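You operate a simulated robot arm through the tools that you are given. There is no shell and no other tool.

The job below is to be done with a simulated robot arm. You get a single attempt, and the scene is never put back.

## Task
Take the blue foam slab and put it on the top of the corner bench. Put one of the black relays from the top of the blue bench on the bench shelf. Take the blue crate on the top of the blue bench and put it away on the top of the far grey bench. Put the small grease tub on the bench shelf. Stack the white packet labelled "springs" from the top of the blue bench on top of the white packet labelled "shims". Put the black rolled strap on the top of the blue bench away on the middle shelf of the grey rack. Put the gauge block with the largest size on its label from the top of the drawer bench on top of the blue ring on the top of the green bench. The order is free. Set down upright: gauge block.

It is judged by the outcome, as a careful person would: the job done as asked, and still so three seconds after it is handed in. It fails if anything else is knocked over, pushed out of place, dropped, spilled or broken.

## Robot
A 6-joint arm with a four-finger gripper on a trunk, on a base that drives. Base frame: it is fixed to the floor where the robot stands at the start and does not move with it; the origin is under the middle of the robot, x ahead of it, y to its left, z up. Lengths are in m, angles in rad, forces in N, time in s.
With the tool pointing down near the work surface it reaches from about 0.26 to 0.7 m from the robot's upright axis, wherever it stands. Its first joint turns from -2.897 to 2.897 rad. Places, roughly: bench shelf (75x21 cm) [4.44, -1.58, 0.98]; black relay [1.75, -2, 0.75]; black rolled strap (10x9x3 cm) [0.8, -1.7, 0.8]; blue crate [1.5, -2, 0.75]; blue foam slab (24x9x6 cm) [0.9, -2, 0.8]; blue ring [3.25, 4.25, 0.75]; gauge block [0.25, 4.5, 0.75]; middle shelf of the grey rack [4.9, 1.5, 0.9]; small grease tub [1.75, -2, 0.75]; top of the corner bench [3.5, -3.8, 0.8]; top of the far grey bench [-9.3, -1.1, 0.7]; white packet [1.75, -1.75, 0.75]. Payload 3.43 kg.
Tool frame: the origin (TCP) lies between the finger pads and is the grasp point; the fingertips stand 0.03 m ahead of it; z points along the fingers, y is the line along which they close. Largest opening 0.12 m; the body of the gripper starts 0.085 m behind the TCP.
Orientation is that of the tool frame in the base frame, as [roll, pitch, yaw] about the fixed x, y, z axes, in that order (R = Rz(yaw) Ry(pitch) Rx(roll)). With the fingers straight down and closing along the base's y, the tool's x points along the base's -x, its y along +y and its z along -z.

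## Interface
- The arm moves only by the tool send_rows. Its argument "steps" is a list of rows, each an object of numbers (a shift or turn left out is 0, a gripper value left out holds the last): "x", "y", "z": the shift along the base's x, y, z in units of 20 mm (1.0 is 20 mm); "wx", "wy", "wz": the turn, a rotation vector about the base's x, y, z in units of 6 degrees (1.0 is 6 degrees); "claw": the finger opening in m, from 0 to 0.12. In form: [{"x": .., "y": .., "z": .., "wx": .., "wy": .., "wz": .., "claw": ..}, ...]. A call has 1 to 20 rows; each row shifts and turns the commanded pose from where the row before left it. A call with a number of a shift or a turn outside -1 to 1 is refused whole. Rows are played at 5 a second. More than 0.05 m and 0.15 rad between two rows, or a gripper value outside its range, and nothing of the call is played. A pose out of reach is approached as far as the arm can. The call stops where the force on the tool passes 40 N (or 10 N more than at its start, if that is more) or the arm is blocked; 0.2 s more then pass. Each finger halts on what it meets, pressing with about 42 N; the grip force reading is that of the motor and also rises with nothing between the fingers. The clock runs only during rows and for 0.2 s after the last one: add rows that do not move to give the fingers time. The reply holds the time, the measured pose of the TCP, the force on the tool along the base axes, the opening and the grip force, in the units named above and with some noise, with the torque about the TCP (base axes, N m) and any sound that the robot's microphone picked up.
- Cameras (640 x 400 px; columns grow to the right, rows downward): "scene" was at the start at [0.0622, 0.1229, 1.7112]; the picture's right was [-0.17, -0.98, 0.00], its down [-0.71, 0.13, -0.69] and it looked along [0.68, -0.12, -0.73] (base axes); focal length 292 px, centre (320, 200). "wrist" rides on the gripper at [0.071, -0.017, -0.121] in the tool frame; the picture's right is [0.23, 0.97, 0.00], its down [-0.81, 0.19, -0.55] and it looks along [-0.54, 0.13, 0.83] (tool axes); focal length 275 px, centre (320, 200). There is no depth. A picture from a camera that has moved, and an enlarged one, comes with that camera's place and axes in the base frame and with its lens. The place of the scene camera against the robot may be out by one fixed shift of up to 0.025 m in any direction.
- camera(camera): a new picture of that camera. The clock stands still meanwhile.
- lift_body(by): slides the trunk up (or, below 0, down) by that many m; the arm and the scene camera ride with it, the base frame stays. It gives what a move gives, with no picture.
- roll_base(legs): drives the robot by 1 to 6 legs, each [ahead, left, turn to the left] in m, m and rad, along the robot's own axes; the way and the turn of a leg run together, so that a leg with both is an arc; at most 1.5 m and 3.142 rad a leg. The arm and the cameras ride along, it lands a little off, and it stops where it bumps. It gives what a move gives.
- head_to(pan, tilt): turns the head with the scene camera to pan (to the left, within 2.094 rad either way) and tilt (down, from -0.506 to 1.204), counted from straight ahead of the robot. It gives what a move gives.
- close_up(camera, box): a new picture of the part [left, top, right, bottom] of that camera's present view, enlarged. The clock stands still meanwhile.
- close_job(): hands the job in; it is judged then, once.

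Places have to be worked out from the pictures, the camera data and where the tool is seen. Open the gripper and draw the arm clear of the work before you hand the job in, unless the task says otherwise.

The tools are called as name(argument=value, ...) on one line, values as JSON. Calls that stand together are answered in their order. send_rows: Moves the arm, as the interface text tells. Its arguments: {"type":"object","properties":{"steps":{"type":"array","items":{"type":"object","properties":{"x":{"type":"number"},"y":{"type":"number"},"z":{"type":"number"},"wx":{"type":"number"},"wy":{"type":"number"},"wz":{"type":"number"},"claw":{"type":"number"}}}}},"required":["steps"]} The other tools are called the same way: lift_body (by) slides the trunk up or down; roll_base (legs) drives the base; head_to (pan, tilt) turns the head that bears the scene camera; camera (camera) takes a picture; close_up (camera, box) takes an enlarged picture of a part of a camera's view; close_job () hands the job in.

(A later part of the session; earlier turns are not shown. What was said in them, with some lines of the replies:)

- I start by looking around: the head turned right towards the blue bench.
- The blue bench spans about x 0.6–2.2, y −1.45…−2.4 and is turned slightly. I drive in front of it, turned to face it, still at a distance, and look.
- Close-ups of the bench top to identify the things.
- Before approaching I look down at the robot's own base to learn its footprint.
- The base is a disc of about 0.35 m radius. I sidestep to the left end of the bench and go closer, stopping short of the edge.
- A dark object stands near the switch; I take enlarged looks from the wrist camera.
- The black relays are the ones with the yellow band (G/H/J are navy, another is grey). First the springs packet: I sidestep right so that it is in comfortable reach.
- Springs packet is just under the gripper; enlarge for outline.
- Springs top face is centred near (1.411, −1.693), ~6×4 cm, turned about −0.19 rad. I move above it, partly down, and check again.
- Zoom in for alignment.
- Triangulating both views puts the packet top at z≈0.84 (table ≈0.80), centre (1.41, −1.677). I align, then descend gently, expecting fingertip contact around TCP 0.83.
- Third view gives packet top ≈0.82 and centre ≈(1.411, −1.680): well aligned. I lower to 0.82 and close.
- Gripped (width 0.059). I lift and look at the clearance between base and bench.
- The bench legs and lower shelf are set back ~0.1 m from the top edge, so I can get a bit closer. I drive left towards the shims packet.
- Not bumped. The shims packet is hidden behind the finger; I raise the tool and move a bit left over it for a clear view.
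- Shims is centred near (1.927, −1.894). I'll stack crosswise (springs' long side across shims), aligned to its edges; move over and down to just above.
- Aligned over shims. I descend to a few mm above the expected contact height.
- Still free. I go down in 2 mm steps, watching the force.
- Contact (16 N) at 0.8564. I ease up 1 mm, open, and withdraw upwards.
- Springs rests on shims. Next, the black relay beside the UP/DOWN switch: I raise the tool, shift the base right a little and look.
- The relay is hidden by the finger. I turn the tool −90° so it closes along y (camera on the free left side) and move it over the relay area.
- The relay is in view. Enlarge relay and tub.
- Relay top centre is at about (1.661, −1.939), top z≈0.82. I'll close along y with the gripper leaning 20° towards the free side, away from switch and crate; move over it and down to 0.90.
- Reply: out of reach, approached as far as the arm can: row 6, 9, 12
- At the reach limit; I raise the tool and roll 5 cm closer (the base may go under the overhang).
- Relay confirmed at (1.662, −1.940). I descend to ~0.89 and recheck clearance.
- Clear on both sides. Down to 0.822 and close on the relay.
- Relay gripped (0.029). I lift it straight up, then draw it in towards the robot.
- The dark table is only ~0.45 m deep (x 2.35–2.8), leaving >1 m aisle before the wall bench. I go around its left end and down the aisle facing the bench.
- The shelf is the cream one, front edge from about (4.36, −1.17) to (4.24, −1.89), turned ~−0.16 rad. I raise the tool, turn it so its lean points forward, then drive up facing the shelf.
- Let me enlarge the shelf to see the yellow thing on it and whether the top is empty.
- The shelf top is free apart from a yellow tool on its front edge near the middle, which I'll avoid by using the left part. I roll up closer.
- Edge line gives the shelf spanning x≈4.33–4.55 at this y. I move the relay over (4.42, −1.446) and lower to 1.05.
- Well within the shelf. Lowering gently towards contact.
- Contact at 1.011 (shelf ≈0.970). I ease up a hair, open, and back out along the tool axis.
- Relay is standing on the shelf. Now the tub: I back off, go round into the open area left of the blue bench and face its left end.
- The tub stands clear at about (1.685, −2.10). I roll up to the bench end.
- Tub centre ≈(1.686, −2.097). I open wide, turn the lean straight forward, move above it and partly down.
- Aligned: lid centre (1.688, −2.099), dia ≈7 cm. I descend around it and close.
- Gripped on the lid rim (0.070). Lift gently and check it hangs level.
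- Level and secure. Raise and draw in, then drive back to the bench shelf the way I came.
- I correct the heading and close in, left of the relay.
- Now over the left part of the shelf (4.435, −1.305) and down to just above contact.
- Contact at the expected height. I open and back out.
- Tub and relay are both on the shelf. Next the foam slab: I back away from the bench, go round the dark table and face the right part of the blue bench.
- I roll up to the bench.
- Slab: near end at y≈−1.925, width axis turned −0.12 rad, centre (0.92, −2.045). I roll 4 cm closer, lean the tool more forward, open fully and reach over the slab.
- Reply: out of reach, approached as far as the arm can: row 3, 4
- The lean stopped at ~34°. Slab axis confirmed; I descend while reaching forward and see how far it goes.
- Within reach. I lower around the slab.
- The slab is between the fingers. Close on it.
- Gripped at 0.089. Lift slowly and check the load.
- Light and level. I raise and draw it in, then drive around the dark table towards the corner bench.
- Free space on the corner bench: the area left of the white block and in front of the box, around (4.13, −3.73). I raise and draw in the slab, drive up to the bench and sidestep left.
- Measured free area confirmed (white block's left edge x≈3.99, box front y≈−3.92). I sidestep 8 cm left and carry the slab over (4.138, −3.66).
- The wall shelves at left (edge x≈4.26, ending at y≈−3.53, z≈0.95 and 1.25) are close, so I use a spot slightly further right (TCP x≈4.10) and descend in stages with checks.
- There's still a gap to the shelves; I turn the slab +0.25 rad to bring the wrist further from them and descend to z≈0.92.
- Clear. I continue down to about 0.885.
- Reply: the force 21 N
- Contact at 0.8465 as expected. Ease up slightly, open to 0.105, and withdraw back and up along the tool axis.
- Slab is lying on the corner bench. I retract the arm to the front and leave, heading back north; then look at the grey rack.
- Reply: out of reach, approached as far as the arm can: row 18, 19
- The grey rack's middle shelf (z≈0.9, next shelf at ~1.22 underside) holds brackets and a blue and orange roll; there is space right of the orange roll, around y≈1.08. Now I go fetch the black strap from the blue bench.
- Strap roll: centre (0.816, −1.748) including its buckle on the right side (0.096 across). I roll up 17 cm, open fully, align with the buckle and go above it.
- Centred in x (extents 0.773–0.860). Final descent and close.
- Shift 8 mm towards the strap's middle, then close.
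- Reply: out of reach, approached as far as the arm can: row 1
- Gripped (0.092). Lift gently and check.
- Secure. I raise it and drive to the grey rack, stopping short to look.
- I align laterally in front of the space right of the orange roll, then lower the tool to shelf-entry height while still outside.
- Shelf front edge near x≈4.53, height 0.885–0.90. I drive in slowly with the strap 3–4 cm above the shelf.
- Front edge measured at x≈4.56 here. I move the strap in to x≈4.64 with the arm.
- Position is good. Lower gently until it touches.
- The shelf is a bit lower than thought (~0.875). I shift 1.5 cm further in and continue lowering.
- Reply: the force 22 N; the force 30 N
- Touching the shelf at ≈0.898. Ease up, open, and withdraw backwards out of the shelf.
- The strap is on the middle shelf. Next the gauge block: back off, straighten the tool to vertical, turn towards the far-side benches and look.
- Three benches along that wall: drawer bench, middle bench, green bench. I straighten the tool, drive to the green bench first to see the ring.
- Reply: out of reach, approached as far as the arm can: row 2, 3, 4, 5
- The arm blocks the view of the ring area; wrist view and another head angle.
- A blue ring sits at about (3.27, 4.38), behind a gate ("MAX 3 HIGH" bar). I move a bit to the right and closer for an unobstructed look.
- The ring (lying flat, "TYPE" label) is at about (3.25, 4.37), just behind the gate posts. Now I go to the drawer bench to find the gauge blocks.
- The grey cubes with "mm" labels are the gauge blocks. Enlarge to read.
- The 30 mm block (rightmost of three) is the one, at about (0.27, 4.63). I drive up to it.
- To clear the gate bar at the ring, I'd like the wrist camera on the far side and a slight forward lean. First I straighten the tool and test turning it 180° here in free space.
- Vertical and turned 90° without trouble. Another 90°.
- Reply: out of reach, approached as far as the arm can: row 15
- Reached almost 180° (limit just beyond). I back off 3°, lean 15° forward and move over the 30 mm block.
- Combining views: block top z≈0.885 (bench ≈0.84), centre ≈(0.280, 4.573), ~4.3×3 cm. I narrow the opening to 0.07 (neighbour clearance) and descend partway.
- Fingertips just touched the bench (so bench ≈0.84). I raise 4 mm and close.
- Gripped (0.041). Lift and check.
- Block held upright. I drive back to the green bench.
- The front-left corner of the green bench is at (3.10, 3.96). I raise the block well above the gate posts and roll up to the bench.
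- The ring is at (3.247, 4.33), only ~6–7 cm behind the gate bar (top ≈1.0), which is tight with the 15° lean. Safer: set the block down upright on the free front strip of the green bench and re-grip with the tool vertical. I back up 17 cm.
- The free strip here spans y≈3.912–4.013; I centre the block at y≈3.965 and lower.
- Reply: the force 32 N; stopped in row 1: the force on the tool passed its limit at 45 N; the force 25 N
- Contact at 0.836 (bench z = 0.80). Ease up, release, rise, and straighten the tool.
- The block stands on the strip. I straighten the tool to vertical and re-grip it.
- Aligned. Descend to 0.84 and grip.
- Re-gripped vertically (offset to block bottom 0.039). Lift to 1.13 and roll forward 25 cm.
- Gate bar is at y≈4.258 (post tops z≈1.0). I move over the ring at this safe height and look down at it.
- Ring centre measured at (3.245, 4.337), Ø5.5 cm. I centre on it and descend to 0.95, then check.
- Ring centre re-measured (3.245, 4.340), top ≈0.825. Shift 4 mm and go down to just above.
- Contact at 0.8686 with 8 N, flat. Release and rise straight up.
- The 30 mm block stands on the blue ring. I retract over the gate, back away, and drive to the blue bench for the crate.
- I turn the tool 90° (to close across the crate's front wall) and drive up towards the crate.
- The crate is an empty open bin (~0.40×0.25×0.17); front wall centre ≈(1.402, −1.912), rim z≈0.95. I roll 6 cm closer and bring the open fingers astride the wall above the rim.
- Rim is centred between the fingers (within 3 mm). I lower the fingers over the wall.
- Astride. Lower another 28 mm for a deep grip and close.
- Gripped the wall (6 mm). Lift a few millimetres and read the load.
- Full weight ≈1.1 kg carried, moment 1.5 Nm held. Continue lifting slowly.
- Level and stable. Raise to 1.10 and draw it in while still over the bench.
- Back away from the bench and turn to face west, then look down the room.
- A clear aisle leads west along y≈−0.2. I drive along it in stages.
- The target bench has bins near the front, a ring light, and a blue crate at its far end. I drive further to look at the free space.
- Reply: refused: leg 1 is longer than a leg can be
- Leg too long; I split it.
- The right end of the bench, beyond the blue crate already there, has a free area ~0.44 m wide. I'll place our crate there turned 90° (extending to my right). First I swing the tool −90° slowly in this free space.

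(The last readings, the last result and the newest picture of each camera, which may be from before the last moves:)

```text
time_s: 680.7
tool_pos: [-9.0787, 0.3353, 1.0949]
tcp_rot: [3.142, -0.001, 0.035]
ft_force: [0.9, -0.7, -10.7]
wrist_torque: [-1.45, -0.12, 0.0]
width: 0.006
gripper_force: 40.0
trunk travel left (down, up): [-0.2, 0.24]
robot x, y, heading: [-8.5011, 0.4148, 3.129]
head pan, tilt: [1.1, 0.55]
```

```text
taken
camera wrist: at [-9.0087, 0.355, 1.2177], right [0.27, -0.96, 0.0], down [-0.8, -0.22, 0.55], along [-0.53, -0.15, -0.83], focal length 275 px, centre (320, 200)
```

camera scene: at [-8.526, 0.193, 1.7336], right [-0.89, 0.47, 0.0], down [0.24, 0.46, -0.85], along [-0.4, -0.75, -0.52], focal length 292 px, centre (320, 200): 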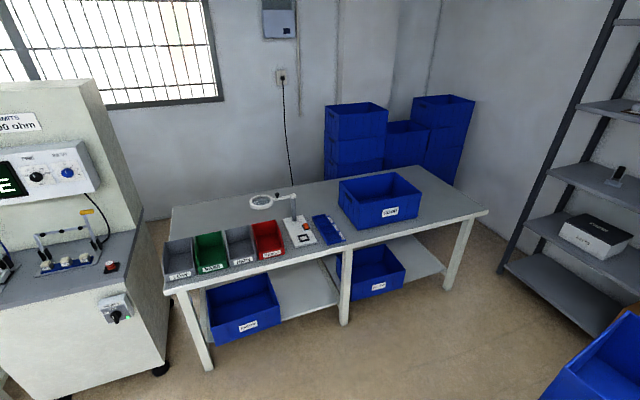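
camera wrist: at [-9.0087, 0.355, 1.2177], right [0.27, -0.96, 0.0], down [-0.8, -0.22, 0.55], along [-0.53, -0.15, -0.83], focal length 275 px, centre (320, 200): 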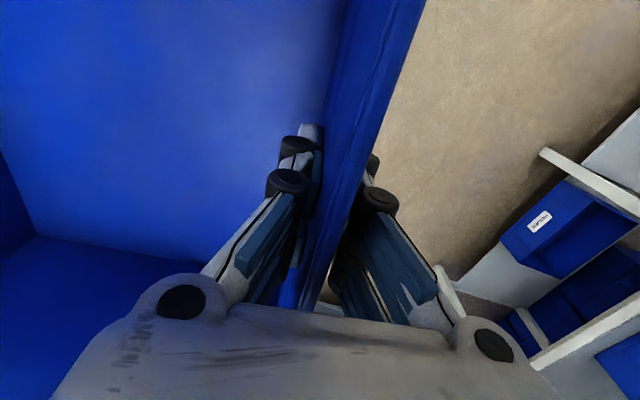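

Stable. Now drive ahead 0.65 m and turn left to face the bench.

roll_base(legs=[[0.65, 0, 0], [0, 0, 1.43]])

head_to(pan=-0.2, tilt=0.7)

camera(camera="scene")

```text
time_s: 687.9
tool_pos: [-9.1534, -0.1538, 1.0957]
tcp_rot: [3.139, -0.002, 1.484]
ft_force: [-0.5, -0.1, -11.6]
wrist_torque: [-0.05, -1.49, -0.01]
width: 0.0062
gripper_force: 40.5
trunk travel left (down, up): [-0.2, 0.24]
robot x, y, heading: [-9.1644, 0.4268, -1.712]
head pan, tilt: [1.1, 0.55]
```

```text
time_s: 689.4
tool_pos: [-9.1538, -0.1532, 1.0947]
tcp_rot: [3.139, -0.003, 1.483]
ft_force: [-0.6, -0.3, -10.6]
wrist_torque: [-0.05, -1.47, 0.01]
width: 0.0057
gripper_force: 39.9
trunk travel left (down, up): [-0.2, 0.24]
robot x, y, heading: [-9.1612, 0.4268, -1.71]
head pan, tilt: [-0.201, 0.7]
```

```text
taken
camera scene: at [-9.0451, 0.3431, 1.7204], right [-0.94, 0.33, 0.0], down [0.21, 0.61, -0.76], along [-0.25, -0.72, -0.64], focal length 292 px, centre (320, 200)
```

scene: 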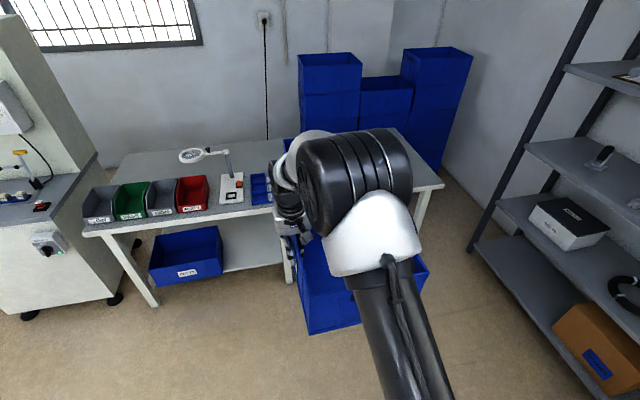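

I sidestep right and come closer, then check alignment relative to the crate already there.

roll_base(legs=[[0, -0.61, 0], [0.4, 0, 0]])

head_to(pan=0.1, tilt=0.8)

camera(camera="scene")

camera(camera="wrist")

```text
time_s: 694.9
tool_pos: [-9.8178, -0.4606, 1.0954]
tcp_rot: [3.138, -0.004, 1.481]
ft_force: [-0.6, 1.0, -11.1]
wrist_torque: [0.01, -1.51, 0.02]
width: 0.0058
gripper_force: 40.1
trunk travel left (down, up): [-0.2, 0.24]
robot x, y, heading: [-9.8234, 0.1215, -1.714]
head pan, tilt: [-0.201, 0.7]
```

```text
time_s: 695.7
tool_pos: [-9.8177, -0.4611, 1.0942]
tcp_rot: [3.142, -0.004, 1.481]
ft_force: [-0.3, 0.4, -10.4]
wrist_torque: [-0.06, -1.49, -0.02]
width: 0.0062
gripper_force: 40.3
trunk travel left (down, up): [-0.2, 0.24]
robot x, y, heading: [-9.8263, 0.1191, -1.715]
head pan, tilt: [0.099, 0.799]
```

```text
taken
camera scene: at [-9.6837, 0.0347, 1.7122], right [-1.0, 0.04, 0.0], down [0.03, 0.72, -0.7], along [-0.03, -0.7, -0.72], focal length 292 px, centre (320, 200)
```

scene: 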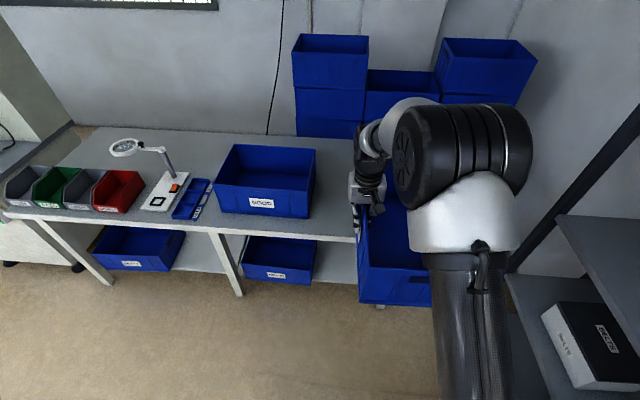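

```text
taken
camera wrist: at [-9.8286, -0.3885, 1.2174], right [0.99, 0.14, 0.0], down [0.12, -0.83, 0.55], along [0.08, -0.54, -0.83], focal length 275 px, centre (320, 200)
```

wrist: 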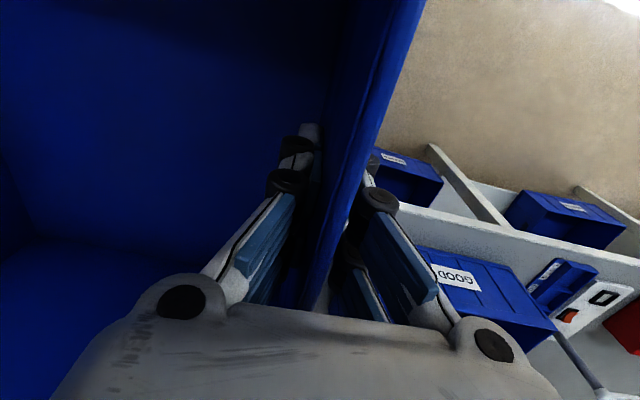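

The bench top is really ≈0.78. Free width between the "GOOD" crate (right side x≈−9.70) and the bench end (x≈−10.13) is ~0.43 m. I raise a little, align, and move in over the spot.

send_rows(steps=[{"z": 0.7, "wz": -0.2}, {"z": 0.7, "wz": -0.2}, {"z": 0.6, "wz": -0.15}, {}])

roll_base(legs=[[0, 0.08, 0], [0.3, 0, 0]])

head_to(pan=0.2, tilt=0.95)

camera(camera="scene")

camera(camera="wrist")

```text
time_s: 696.7
tool_pos: [-9.8179, -0.4602, 1.1364]
tcp_rot: [3.139, -0.003, 1.422]
ft_force: [-0.2, -0.5, -10.3]
wrist_torque: [-0.12, -1.5, 0.02]
width: 0.0059
gripper_force: 40.3
trunk travel left (down, up): [-0.2, 0.24]
robot x, y, heading: [-9.8251, 0.1196, -1.715]
head pan, tilt: [0.099, 0.799]
```

```text
time_s: 699.4
tool_pos: [-9.7767, -0.7705, 1.1351]
tcp_rot: [3.14, -0.003, 1.425]
ft_force: [-0.2, -0.3, -11.4]
wrist_torque: [-0.14, -1.47, 0.03]
width: 0.006
gripper_force: 40.6
trunk travel left (down, up): [-0.2, 0.24]
robot x, y, heading: [-9.7893, -0.1918, -1.71]
head pan, tilt: [0.099, 0.799]
```

```text
time_s: 700.1
tool_pos: [-9.7767, -0.7687, 1.135]
tcp_rot: [-3.141, -0.003, 1.426]
ft_force: [0.5, 0.2, -11.0]
wrist_torque: [-0.12, -1.46, -0.03]
width: 0.0059
gripper_force: 40.3
trunk travel left (down, up): [-0.2, 0.24]
robot x, y, heading: [-9.786, -0.1873, -1.709]
head pan, tilt: [0.201, 0.949]
```

```text
taken
camera scene: at [-9.6364, -0.2649, 1.7007], right [-1.0, -0.06, 0.0], down [-0.05, 0.81, -0.58], along [0.04, -0.58, -0.81], focal length 292 px, centre (320, 200)
```

scene: 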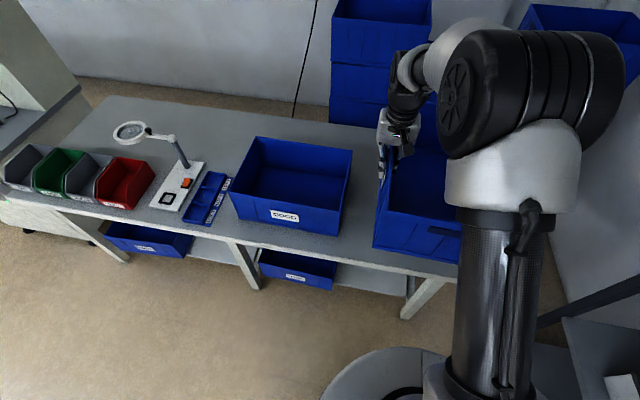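

```text
taken
camera wrist: at [-9.7835, -0.6959, 1.2579], right [1.0, 0.09, 0.0], down [0.07, -0.83, 0.55], along [0.05, -0.55, -0.83], focal length 275 px, centre (320, 200)
```

wrist: 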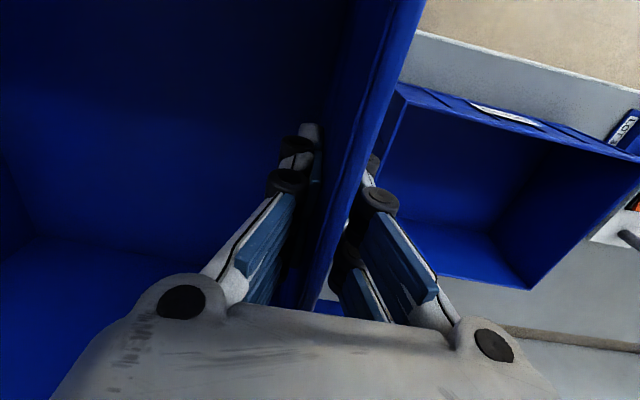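

Neighbour crate's rim corner is at (−9.687, −0.75) by the wrist view, leaving enough gap. I roll 14 cm ahead and check before lowering.

roll_base(legs=[[0.14, 0, 0]])

camera(camera="scene")

camera(camera="wrist")

```text
time_s: 701.5
tool_pos: [-9.7947, -0.9064, 1.1353]
tcp_rot: [3.139, -0.005, 1.427]
ft_force: [1.0, -1.3, -11.5]
wrist_torque: [-0.1, -1.47, 0.05]
width: 0.0061
gripper_force: 39.8
trunk travel left (down, up): [-0.2, 0.24]
robot x, y, heading: [-9.8043, -0.3245, -1.708]
head pan, tilt: [0.201, 0.949]
```

```text
taken
camera scene: at [-9.6551, -0.4022, 1.7006], right [-1.0, -0.07, 0.0], down [-0.05, 0.81, -0.58], along [0.04, -0.58, -0.81], focal length 292 px, centre (320, 200)
```

scene: 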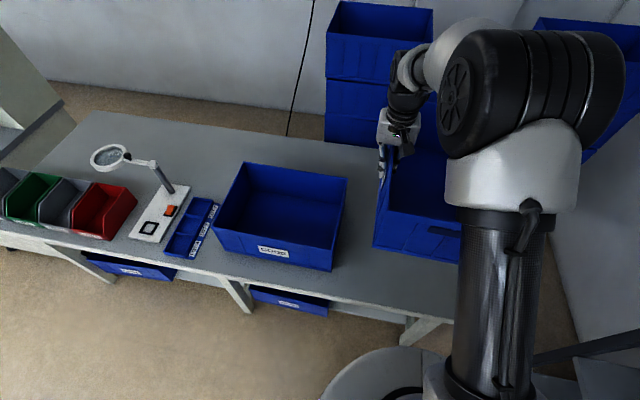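

```text
taken
camera wrist: at [-9.8014, -0.8331, 1.2573], right [1.0, 0.09, 0.0], down [0.07, -0.83, 0.55], along [0.05, -0.55, -0.84], focal length 275 px, centre (320, 200)
```

wrist: 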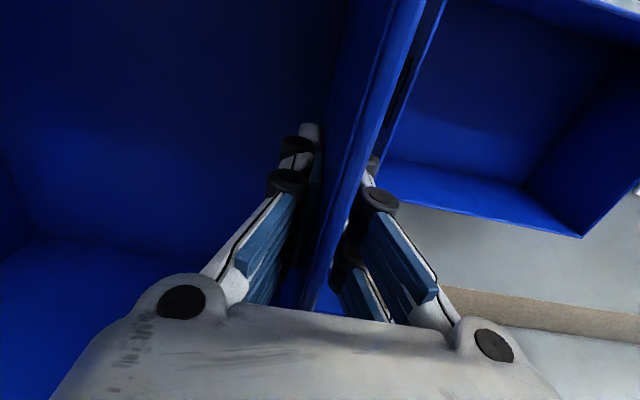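

Gap to the neighbour's rim ≈9 cm; all margins fine. I lower to just above the bench.

send_rows(steps=[{"z": -0.8}, {"z": -0.8}, {"z": -0.8}, {"z": -0.8}, {"z": -0.8}, {"z": -0.8}, {"z": -0.8}, {"z": -0.8}, {"z": -0.8}, {"z": -0.8}, {"z": -0.8}, {"z": -0.8}, {"z": -0.8}, {}])

camera(camera="scene")

camera(camera="wrist")

```text
time_s: 704.5
tool_pos: [-9.7955, -0.9036, 0.9282]
tcp_rot: [3.14, -0.003, 1.428]
ft_force: [-0.2, 0.3, -10.5]
wrist_torque: [-0.15, -1.45, -0.01]
width: 0.0059
gripper_force: 40.1
trunk travel left (down, up): [-0.2, 0.24]
robot x, y, heading: [-9.8053, -0.3277, -1.706]
head pan, tilt: [0.201, 0.949]
```

```text
taken
camera scene: at [-9.6549, -0.4004, 1.7007], right [-1.0, -0.07, 0.0], down [-0.05, 0.81, -0.58], along [0.04, -0.58, -0.81], focal length 292 px, centre (320, 200)
```

scene: 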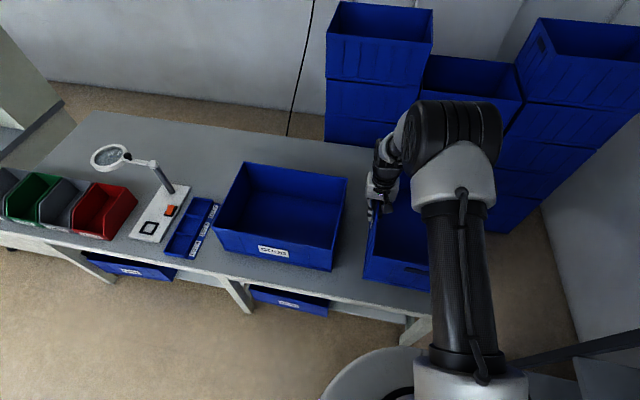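

```text
taken
camera wrist: at [-9.8019, -0.831, 1.05], right [1.0, 0.09, 0.0], down [0.07, -0.83, 0.55], along [0.05, -0.55, -0.83], focal length 275 px, centre (320, 200)
```

wrist: 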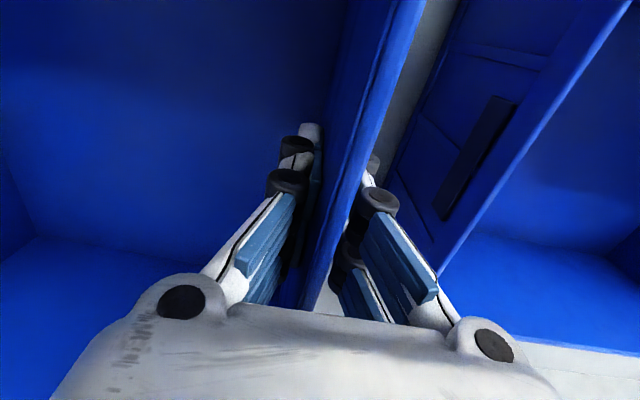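

Well placed. Lower gently to contact.

send_rows(steps=[{"z": -0.5}, {"z": -0.4}, {"z": -0.3}, {}])

send_rows(steps=[{"z": -0.2}, {"z": -0.15}, {}])

send_rows(steps=[{"z": -0.15}, {"z": -0.15}, {}])

```text
time_s: 705.5
tool_pos: [-9.7943, -0.9045, 0.9042]
tcp_rot: [3.141, -0.004, 1.428]
ft_force: [-0.2, 0.3, -11.0]
wrist_torque: [-0.16, -1.49, -0.03]
width: 0.0058
gripper_force: 40.4
trunk travel left (down, up): [-0.2, 0.24]
robot x, y, heading: [-9.8055, -0.326, -1.708]
head pan, tilt: [0.201, 0.949]
```

```text
time_s: 706.3
tool_pos: [-9.7946, -0.9033, 0.8971]
tcp_rot: [3.14, -0.003, 1.429]
ft_force: [-0.4, -0.2, -10.5]
wrist_torque: [-0.19, -1.46, 0.02]
width: 0.0057
gripper_force: 40.1
trunk travel left (down, up): [-0.2, 0.24]
robot x, y, heading: [-9.8049, -0.3225, -1.71]
head pan, tilt: [0.201, 0.949]
```

```text
time_s: 707.1
tool_pos: [-9.7936, -0.9044, 0.8909]
tcp_rot: [3.14, -0.004, 1.429]
ft_force: [1.4, -0.4, -10.5]
wrist_torque: [-0.14, -1.48, 0.01]
width: 0.006
gripper_force: 40.1
trunk travel left (down, up): [-0.2, 0.24]
robot x, y, heading: [-9.8042, -0.3221, -1.709]
head pan, tilt: [0.201, 0.949]
```

send_rows(steps=[{"z": -0.15}, {"z": -0.1}, {}])

send_rows(steps=[{"z": -0.15}, {}])

send_rows(steps=[{"z": -0.15}, {}])

```text
time_s: 707.9
tool_pos: [-9.7936, -0.904, 0.8847]
tcp_rot: [3.141, -0.003, 1.429]
ft_force: [-0.7, 0.0, -9.7]
wrist_torque: [-0.15, -1.47, 0.0]
width: 0.0059
gripper_force: 40.1
trunk travel left (down, up): [-0.2, 0.24]
robot x, y, heading: [-9.8014, -0.328, -1.708]
head pan, tilt: [0.201, 0.949]
```

```text
time_s: 708.5
tool_pos: [-9.7935, -0.9041, 0.8826]
tcp_rot: [3.139, -0.004, 1.428]
ft_force: [0.5, 0.8, -10.8]
wrist_torque: [-0.13, -1.47, 0.01]
width: 0.0063
gripper_force: 39.8
trunk travel left (down, up): [-0.2, 0.24]
robot x, y, heading: [-9.8018, -0.3242, -1.703]
head pan, tilt: [0.201, 0.949]
```

```text
time_s: 709.1
tool_pos: [-9.7936, -0.905, 0.8799]
tcp_rot: [3.141, -0.005, 1.428]
ft_force: [0.6, 0.4, -9.5]
wrist_torque: [-0.14, -1.45, 0.0]
width: 0.0059
gripper_force: 39.6
trunk travel left (down, up): [-0.2, 0.24]
robot x, y, heading: [-9.8076, -0.3266, -1.706]
head pan, tilt: [0.201, 0.949]
```

send_rows(steps=[{"z": -0.15}, {"z": -0.15}, {}])

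send_rows(steps=[{"z": -0.15}, {"z": -0.15}, {}])

send_rows(steps=[{"z": -0.15}, {"z": -0.15}, {}])

close_up(camera="scene", box=[320, 180, 480, 330])

```text
time_s: 709.9
tool_pos: [-9.7952, -0.9047, 0.8735]
tcp_rot: [3.14, -0.004, 1.428]
ft_force: [0.3, 0.6, -10.7]
wrist_torque: [-0.12, -1.44, 0.02]
width: 0.0061
gripper_force: 40.4
trunk travel left (down, up): [-0.2, 0.24]
robot x, y, heading: [-9.8041, -0.3244, -1.707]
head pan, tilt: [0.201, 0.949]
```

```text
time_s: 710.7
tool_pos: [-9.7954, -0.9042, 0.866]
tcp_rot: [3.141, -0.005, 1.427]
ft_force: [0.7, -0.2, -10.4]
wrist_torque: [-0.14, -1.44, -0.01]
width: 0.0059
gripper_force: 40.3
trunk travel left (down, up): [-0.2, 0.24]
robot x, y, heading: [-9.802, -0.3262, -1.704]
head pan, tilt: [0.201, 0.949]
```

```text
time_s: 711.5
tool_pos: [-9.7937, -0.9041, 0.8622]
tcp_rot: [3.139, -0.003, 1.428]
ft_force: [0.3, 0.2, -11.1]
wrist_torque: [-0.16, -1.48, 0.01]
width: 0.0062
gripper_force: 39.9
trunk travel left (down, up): [-0.2, 0.24]
robot x, y, heading: [-9.8045, -0.3241, -1.705]
head pan, tilt: [0.201, 0.949]
```

```text
2.67 times, centred on (400, 255) of scene
camera zoom: at [-9.6549, -0.4006, 1.7007], right [-1.0, -0.07, 0.0], down [-0.05, 0.81, -0.58], along [0.04, -0.58, -0.81], focal length 779 px, centre (107, 53)
```

zoom: 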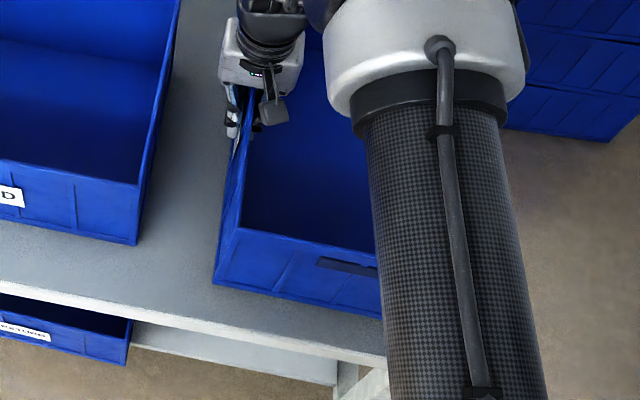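

send_rows(steps=[{"z": -0.15}, {"z": -0.15}, {}])

send_rows(steps=[{"z": -0.15}, {"z": -0.15}, {}])

send_rows(steps=[{"z": -0.15}, {"z": -0.15}, {}])

```text
time_s: 712.3
tool_pos: [-9.795, -0.9031, 0.8568]
tcp_rot: [3.14, -0.003, 1.429]
ft_force: [0.7, 0.2, -9.0]
wrist_torque: [-0.37, -1.0, -0.1]
width: 0.006
gripper_force: 40.0
trunk travel left (down, up): [-0.2, 0.24]
robot x, y, heading: [-9.8031, -0.3259, -1.706]
head pan, tilt: [0.201, 0.949]
```

```text
time_s: 713.1
tool_pos: [-9.7939, -0.9052, 0.8503]
tcp_rot: [3.141, -0.002, 1.428]
ft_force: [1.5, 0.9, -4.7]
wrist_torque: [-0.96, 0.1, 0.07]
width: 0.0064
gripper_force: 40.5
trunk travel left (down, up): [-0.2, 0.24]
robot x, y, heading: [-9.8044, -0.3264, -1.704]
head pan, tilt: [0.201, 0.949]
```

```text
time_s: 713.9
tool_pos: [-9.7937, -0.9038, 0.8476]
tcp_rot: [3.137, 0.003, 1.427]
ft_force: [4.1, 1.8, 29.7]
wrist_torque: [1.04, -0.22, 0.49]
width: 0.0062
gripper_force: 39.6
trunk travel left (down, up): [-0.2, 0.24]
robot x, y, heading: [-9.8041, -0.3264, -1.708]
head pan, tilt: [0.201, 0.949]
```

The crate is down (first far edge at 0.857, fully at ≈0.849). Ease up 3 mm and open a little to release.

send_rows(steps=[{"z": 0.12}, {}])

send_rows(steps=[{"claw": 0.025}, {}, {}, {"claw": 0.045}, {}, {}])

camera(camera="wrist")

close_up(camera="scene", box=[320, 180, 480, 330])

```text
time_s: 714.5
tool_pos: [-9.7948, -0.9043, 0.8463]
tcp_rot: [3.14, 0.0, 1.427]
ft_force: [3.3, -1.6, 13.0]
wrist_torque: [-1.36, 0.06, 0.52]
width: 0.006
gripper_force: 39.6
trunk travel left (down, up): [-0.2, 0.24]
robot x, y, heading: [-9.806, -0.3253, -1.707]
head pan, tilt: [0.201, 0.949]
```

```text
time_s: 715.9
tool_pos: [-9.7943, -0.904, 0.8472]
tcp_rot: [3.138, -0.003, 1.426]
ft_force: [-0.4, 0.5, 0.3]
wrist_torque: [0.04, -0.01, -0.04]
width: 0.0453
gripper_force: 0.1
trunk travel left (down, up): [-0.2, 0.24]
robot x, y, heading: [-9.8048, -0.3265, -1.703]
head pan, tilt: [0.201, 0.949]
```

```text
taken
camera wrist: at [-9.8008, -0.8313, 0.9687], right [1.0, 0.09, 0.0], down [0.07, -0.83, 0.55], along [0.05, -0.55, -0.83], focal length 275 px, centre (320, 200)
```

wrist: 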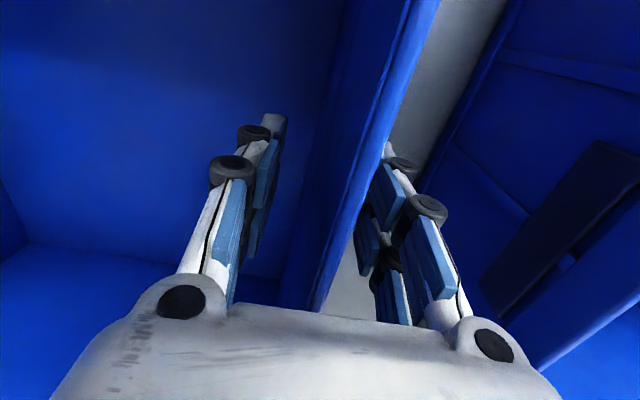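

```text
2.67 times, centred on (400, 255) of scene
camera zoom: at [-9.6546, -0.3995, 1.7007], right [-1.0, -0.07, 0.0], down [-0.05, 0.81, -0.58], along [0.04, -0.58, -0.81], focal length 779 px, centre (107, 53)
```

zoom: 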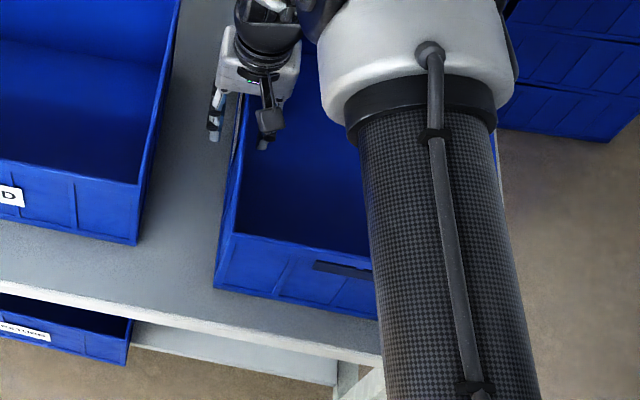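

Released. Rise straight up, then back off and check the whole bench.

send_rows(steps=[{"z": 0.6}, {"z": 0.8}, {"z": 1}, {"z": 1}, {"z": 1}, {"z": 1}, {"z": 1}, {"z": 1}, {"z": 1}, {"z": 1}, {"z": 1}, {"z": 1}, {"z": 1}, {"z": 1}, {}])

roll_base(legs=[[-0.6, 0, 0]])

head_to(pan=0.1, tilt=0.7)

camera(camera="scene")

camera(camera="wrist")

```text
time_s: 719.1
tool_pos: [-9.7943, -0.9031, 1.1146]
tcp_rot: [3.14, -0.002, 1.428]
ft_force: [0.7, 0.3, 0.5]
wrist_torque: [-0.02, 0.04, 0.0]
width: 0.0447
gripper_force: 0.1
trunk travel left (down, up): [-0.2, 0.24]
robot x, y, heading: [-9.7988, -0.3235, -1.706]
head pan, tilt: [0.201, 0.949]
```

```text
time_s: 722.5
tool_pos: [-9.7133, -0.2971, 1.1138]
tcp_rot: [3.14, -0.002, 1.423]
ft_force: [0.4, 1.2, -0.7]
wrist_torque: [-0.05, 0.0, -0.03]
width: 0.0449
gripper_force: 0.1
trunk travel left (down, up): [-0.2, 0.24]
robot x, y, heading: [-9.7192, 0.2828, -1.713]
head pan, tilt: [0.201, 0.949]
```

```text
time_s: 723.3
tool_pos: [-9.7138, -0.2964, 1.1135]
tcp_rot: [3.14, -0.004, 1.424]
ft_force: [0.6, 0.3, 0.3]
wrist_torque: [-0.02, -0.01, 0.0]
width: 0.045
gripper_force: 0.0
trunk travel left (down, up): [-0.2, 0.24]
robot x, y, heading: [-9.7224, 0.2837, -1.71]
head pan, tilt: [0.099, 0.7]
```

```text
taken
camera scene: at [-9.5789, 0.1939, 1.7204], right [-1.0, 0.04, 0.0], down [0.03, 0.64, -0.76], along [-0.03, -0.76, -0.64], focal length 292 px, centre (320, 200)
```

scene: 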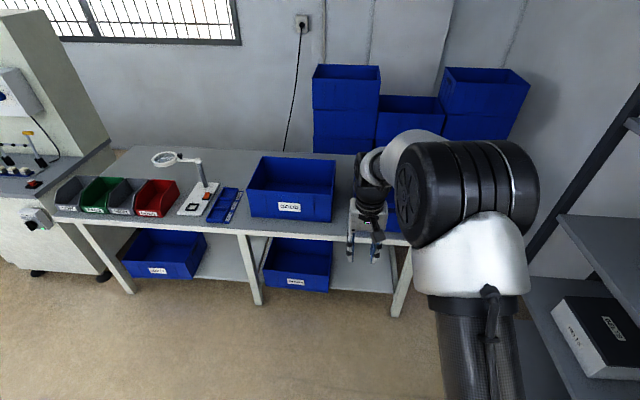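

```text
taken
camera wrist: at [-9.7196, -0.2238, 1.2364], right [1.0, 0.08, 0.0], down [0.07, -0.83, 0.55], along [0.05, -0.55, -0.83], focal length 275 px, centre (320, 200)
```

wrist: 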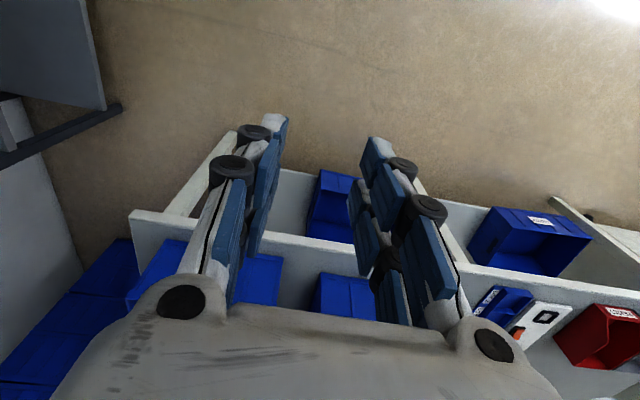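

I sidestep east to see the placed crate without the arm in the way.

roll_base(legs=[[0, 1.0, 0]])

head_to(pan=-0.75, tilt=0.6)

camera(camera="scene")

```text
time_s: 728.4
tool_pos: [-8.7445, -0.4411, 1.1153]
tcp_rot: [3.14, -0.002, 1.407]
ft_force: [-0.3, 0.4, 0.0]
wrist_torque: [0.0, 0.01, 0.0]
width: 0.0451
gripper_force: 0.1
trunk travel left (down, up): [-0.2, 0.24]
robot x, y, heading: [-8.7418, 0.137, -1.722]
head pan, tilt: [0.099, 0.7]
```

```text
time_s: 729.6
tool_pos: [-8.7443, -0.4407, 1.1138]
tcp_rot: [3.141, -0.003, 1.407]
ft_force: [-0.6, -0.6, -0.4]
wrist_torque: [-0.02, -0.01, -0.02]
width: 0.0448
gripper_force: 0.0
trunk travel left (down, up): [-0.2, 0.24]
robot x, y, heading: [-8.7483, 0.1373, -1.723]
head pan, tilt: [-0.75, 0.6]
```

```text
taken
camera scene: at [-8.6689, 0.0783, 1.7291], right [-0.62, 0.79, 0.0], down [0.44, 0.35, -0.83], along [-0.65, -0.51, -0.56], focal length 292 px, centre (320, 200)
```

scene: 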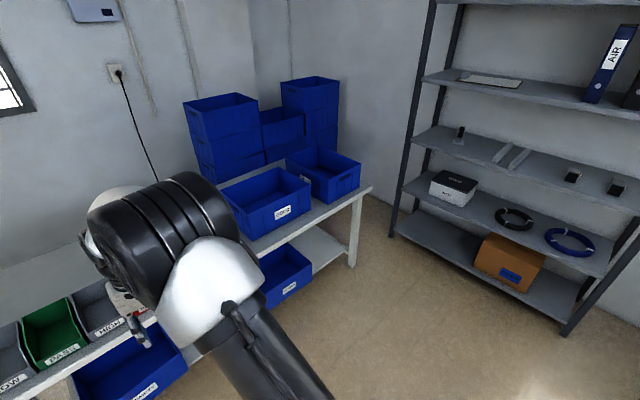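

close_up(camera="scene", box=[210, 130, 390, 260])

```text
3.08 times, centred on (300, 195) of scene
camera zoom: at [-8.6689, 0.0783, 1.7291], right [-0.62, 0.79, 0.0], down [0.44, 0.35, -0.83], along [-0.65, -0.51, -0.56], focal length 899 px, centre (382, 215)
```

zoom: 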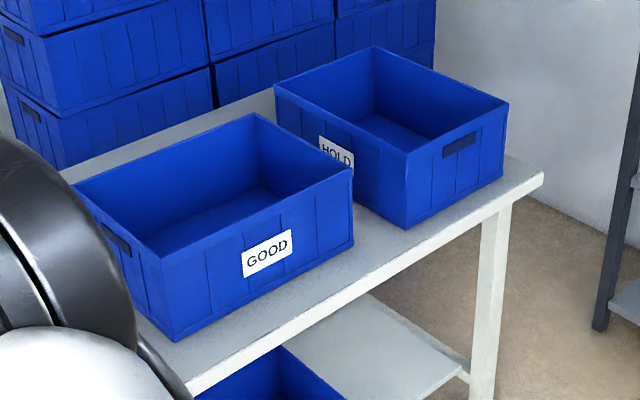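

The crate stands fully on the far grey bench beside the "GOOD" one. All jobs are done; I open the gripper wide, with the arm clear of the work, before handing in.

send_rows(steps=[{"claw": 0.1, "z": 0.5}, {"z": 0.5}, {}, {}])

roll_base(legs=[[-0.3, 0, 0]])

```text
time_s: 730.6
tool_pos: [-8.7466, -0.4412, 1.1345]
tcp_rot: [3.141, -0.004, 1.408]
ft_force: [0.2, -0.1, 0.1]
wrist_torque: [0.02, 0.02, -0.01]
width: 0.0997
gripper_force: 0.1
trunk travel left (down, up): [-0.2, 0.24]
robot x, y, heading: [-8.7444, 0.1361, -1.726]
head pan, tilt: [-0.75, 0.6]
```

```text
time_s: 732.6
tool_pos: [-8.6984, -0.1377, 1.134]
tcp_rot: [3.14, -0.001, 1.411]
ft_force: [0.9, 0.7, 0.8]
wrist_torque: [-0.04, 0.02, 0.02]
width: 0.0998
gripper_force: 0.1
trunk travel left (down, up): [-0.2, 0.24]
robot x, y, heading: [-8.6987, 0.4383, -1.721]
head pan, tilt: [-0.75, 0.6]
```

Gripper is open and the robot stands clear. I hand the job in.

close_job()

```text
The job is handed in.
```

I did all seven tasks and handed the job in. I saw no sign that anything else was knocked over or moved. I did not drive back at the end to check the places I had already left.

| Item | Where it is now |
|---|---|
| Blue foam slab | On top of the corner bench, left of the white block and in front of the cardboard box |
| Black relay | Upright on the bench shelf, left of the middle. Three relays matched; I took the one beside the UP/DOWN switch. |
| Small grease tub (blue lid) | On the bench shelf, further left than the relay |
| "springs" packet | On top of the "shims" packet on the blue bench, laid crosswise |
| Black rolled strap | On the middle shelf of the grey rack, right of the orange roll |
| 30 mm gauge block (largest of the 20, 25 and 30 mm blocks) | Upright on the blue ring on the green bench. I first set it down on the front of that bench to grip it again, because the bar in front of the ring left little room. |
| Blue "HOLD" crate | On the right end of the far grey bench, turned 90° beside the "GOOD" crate |

The blue-lidded tub carried no readable label. I took it as the small grease tub because it stood at the place you gave. There is also an open pot labelled "GREASE" on the drawer bench, which I left alone.
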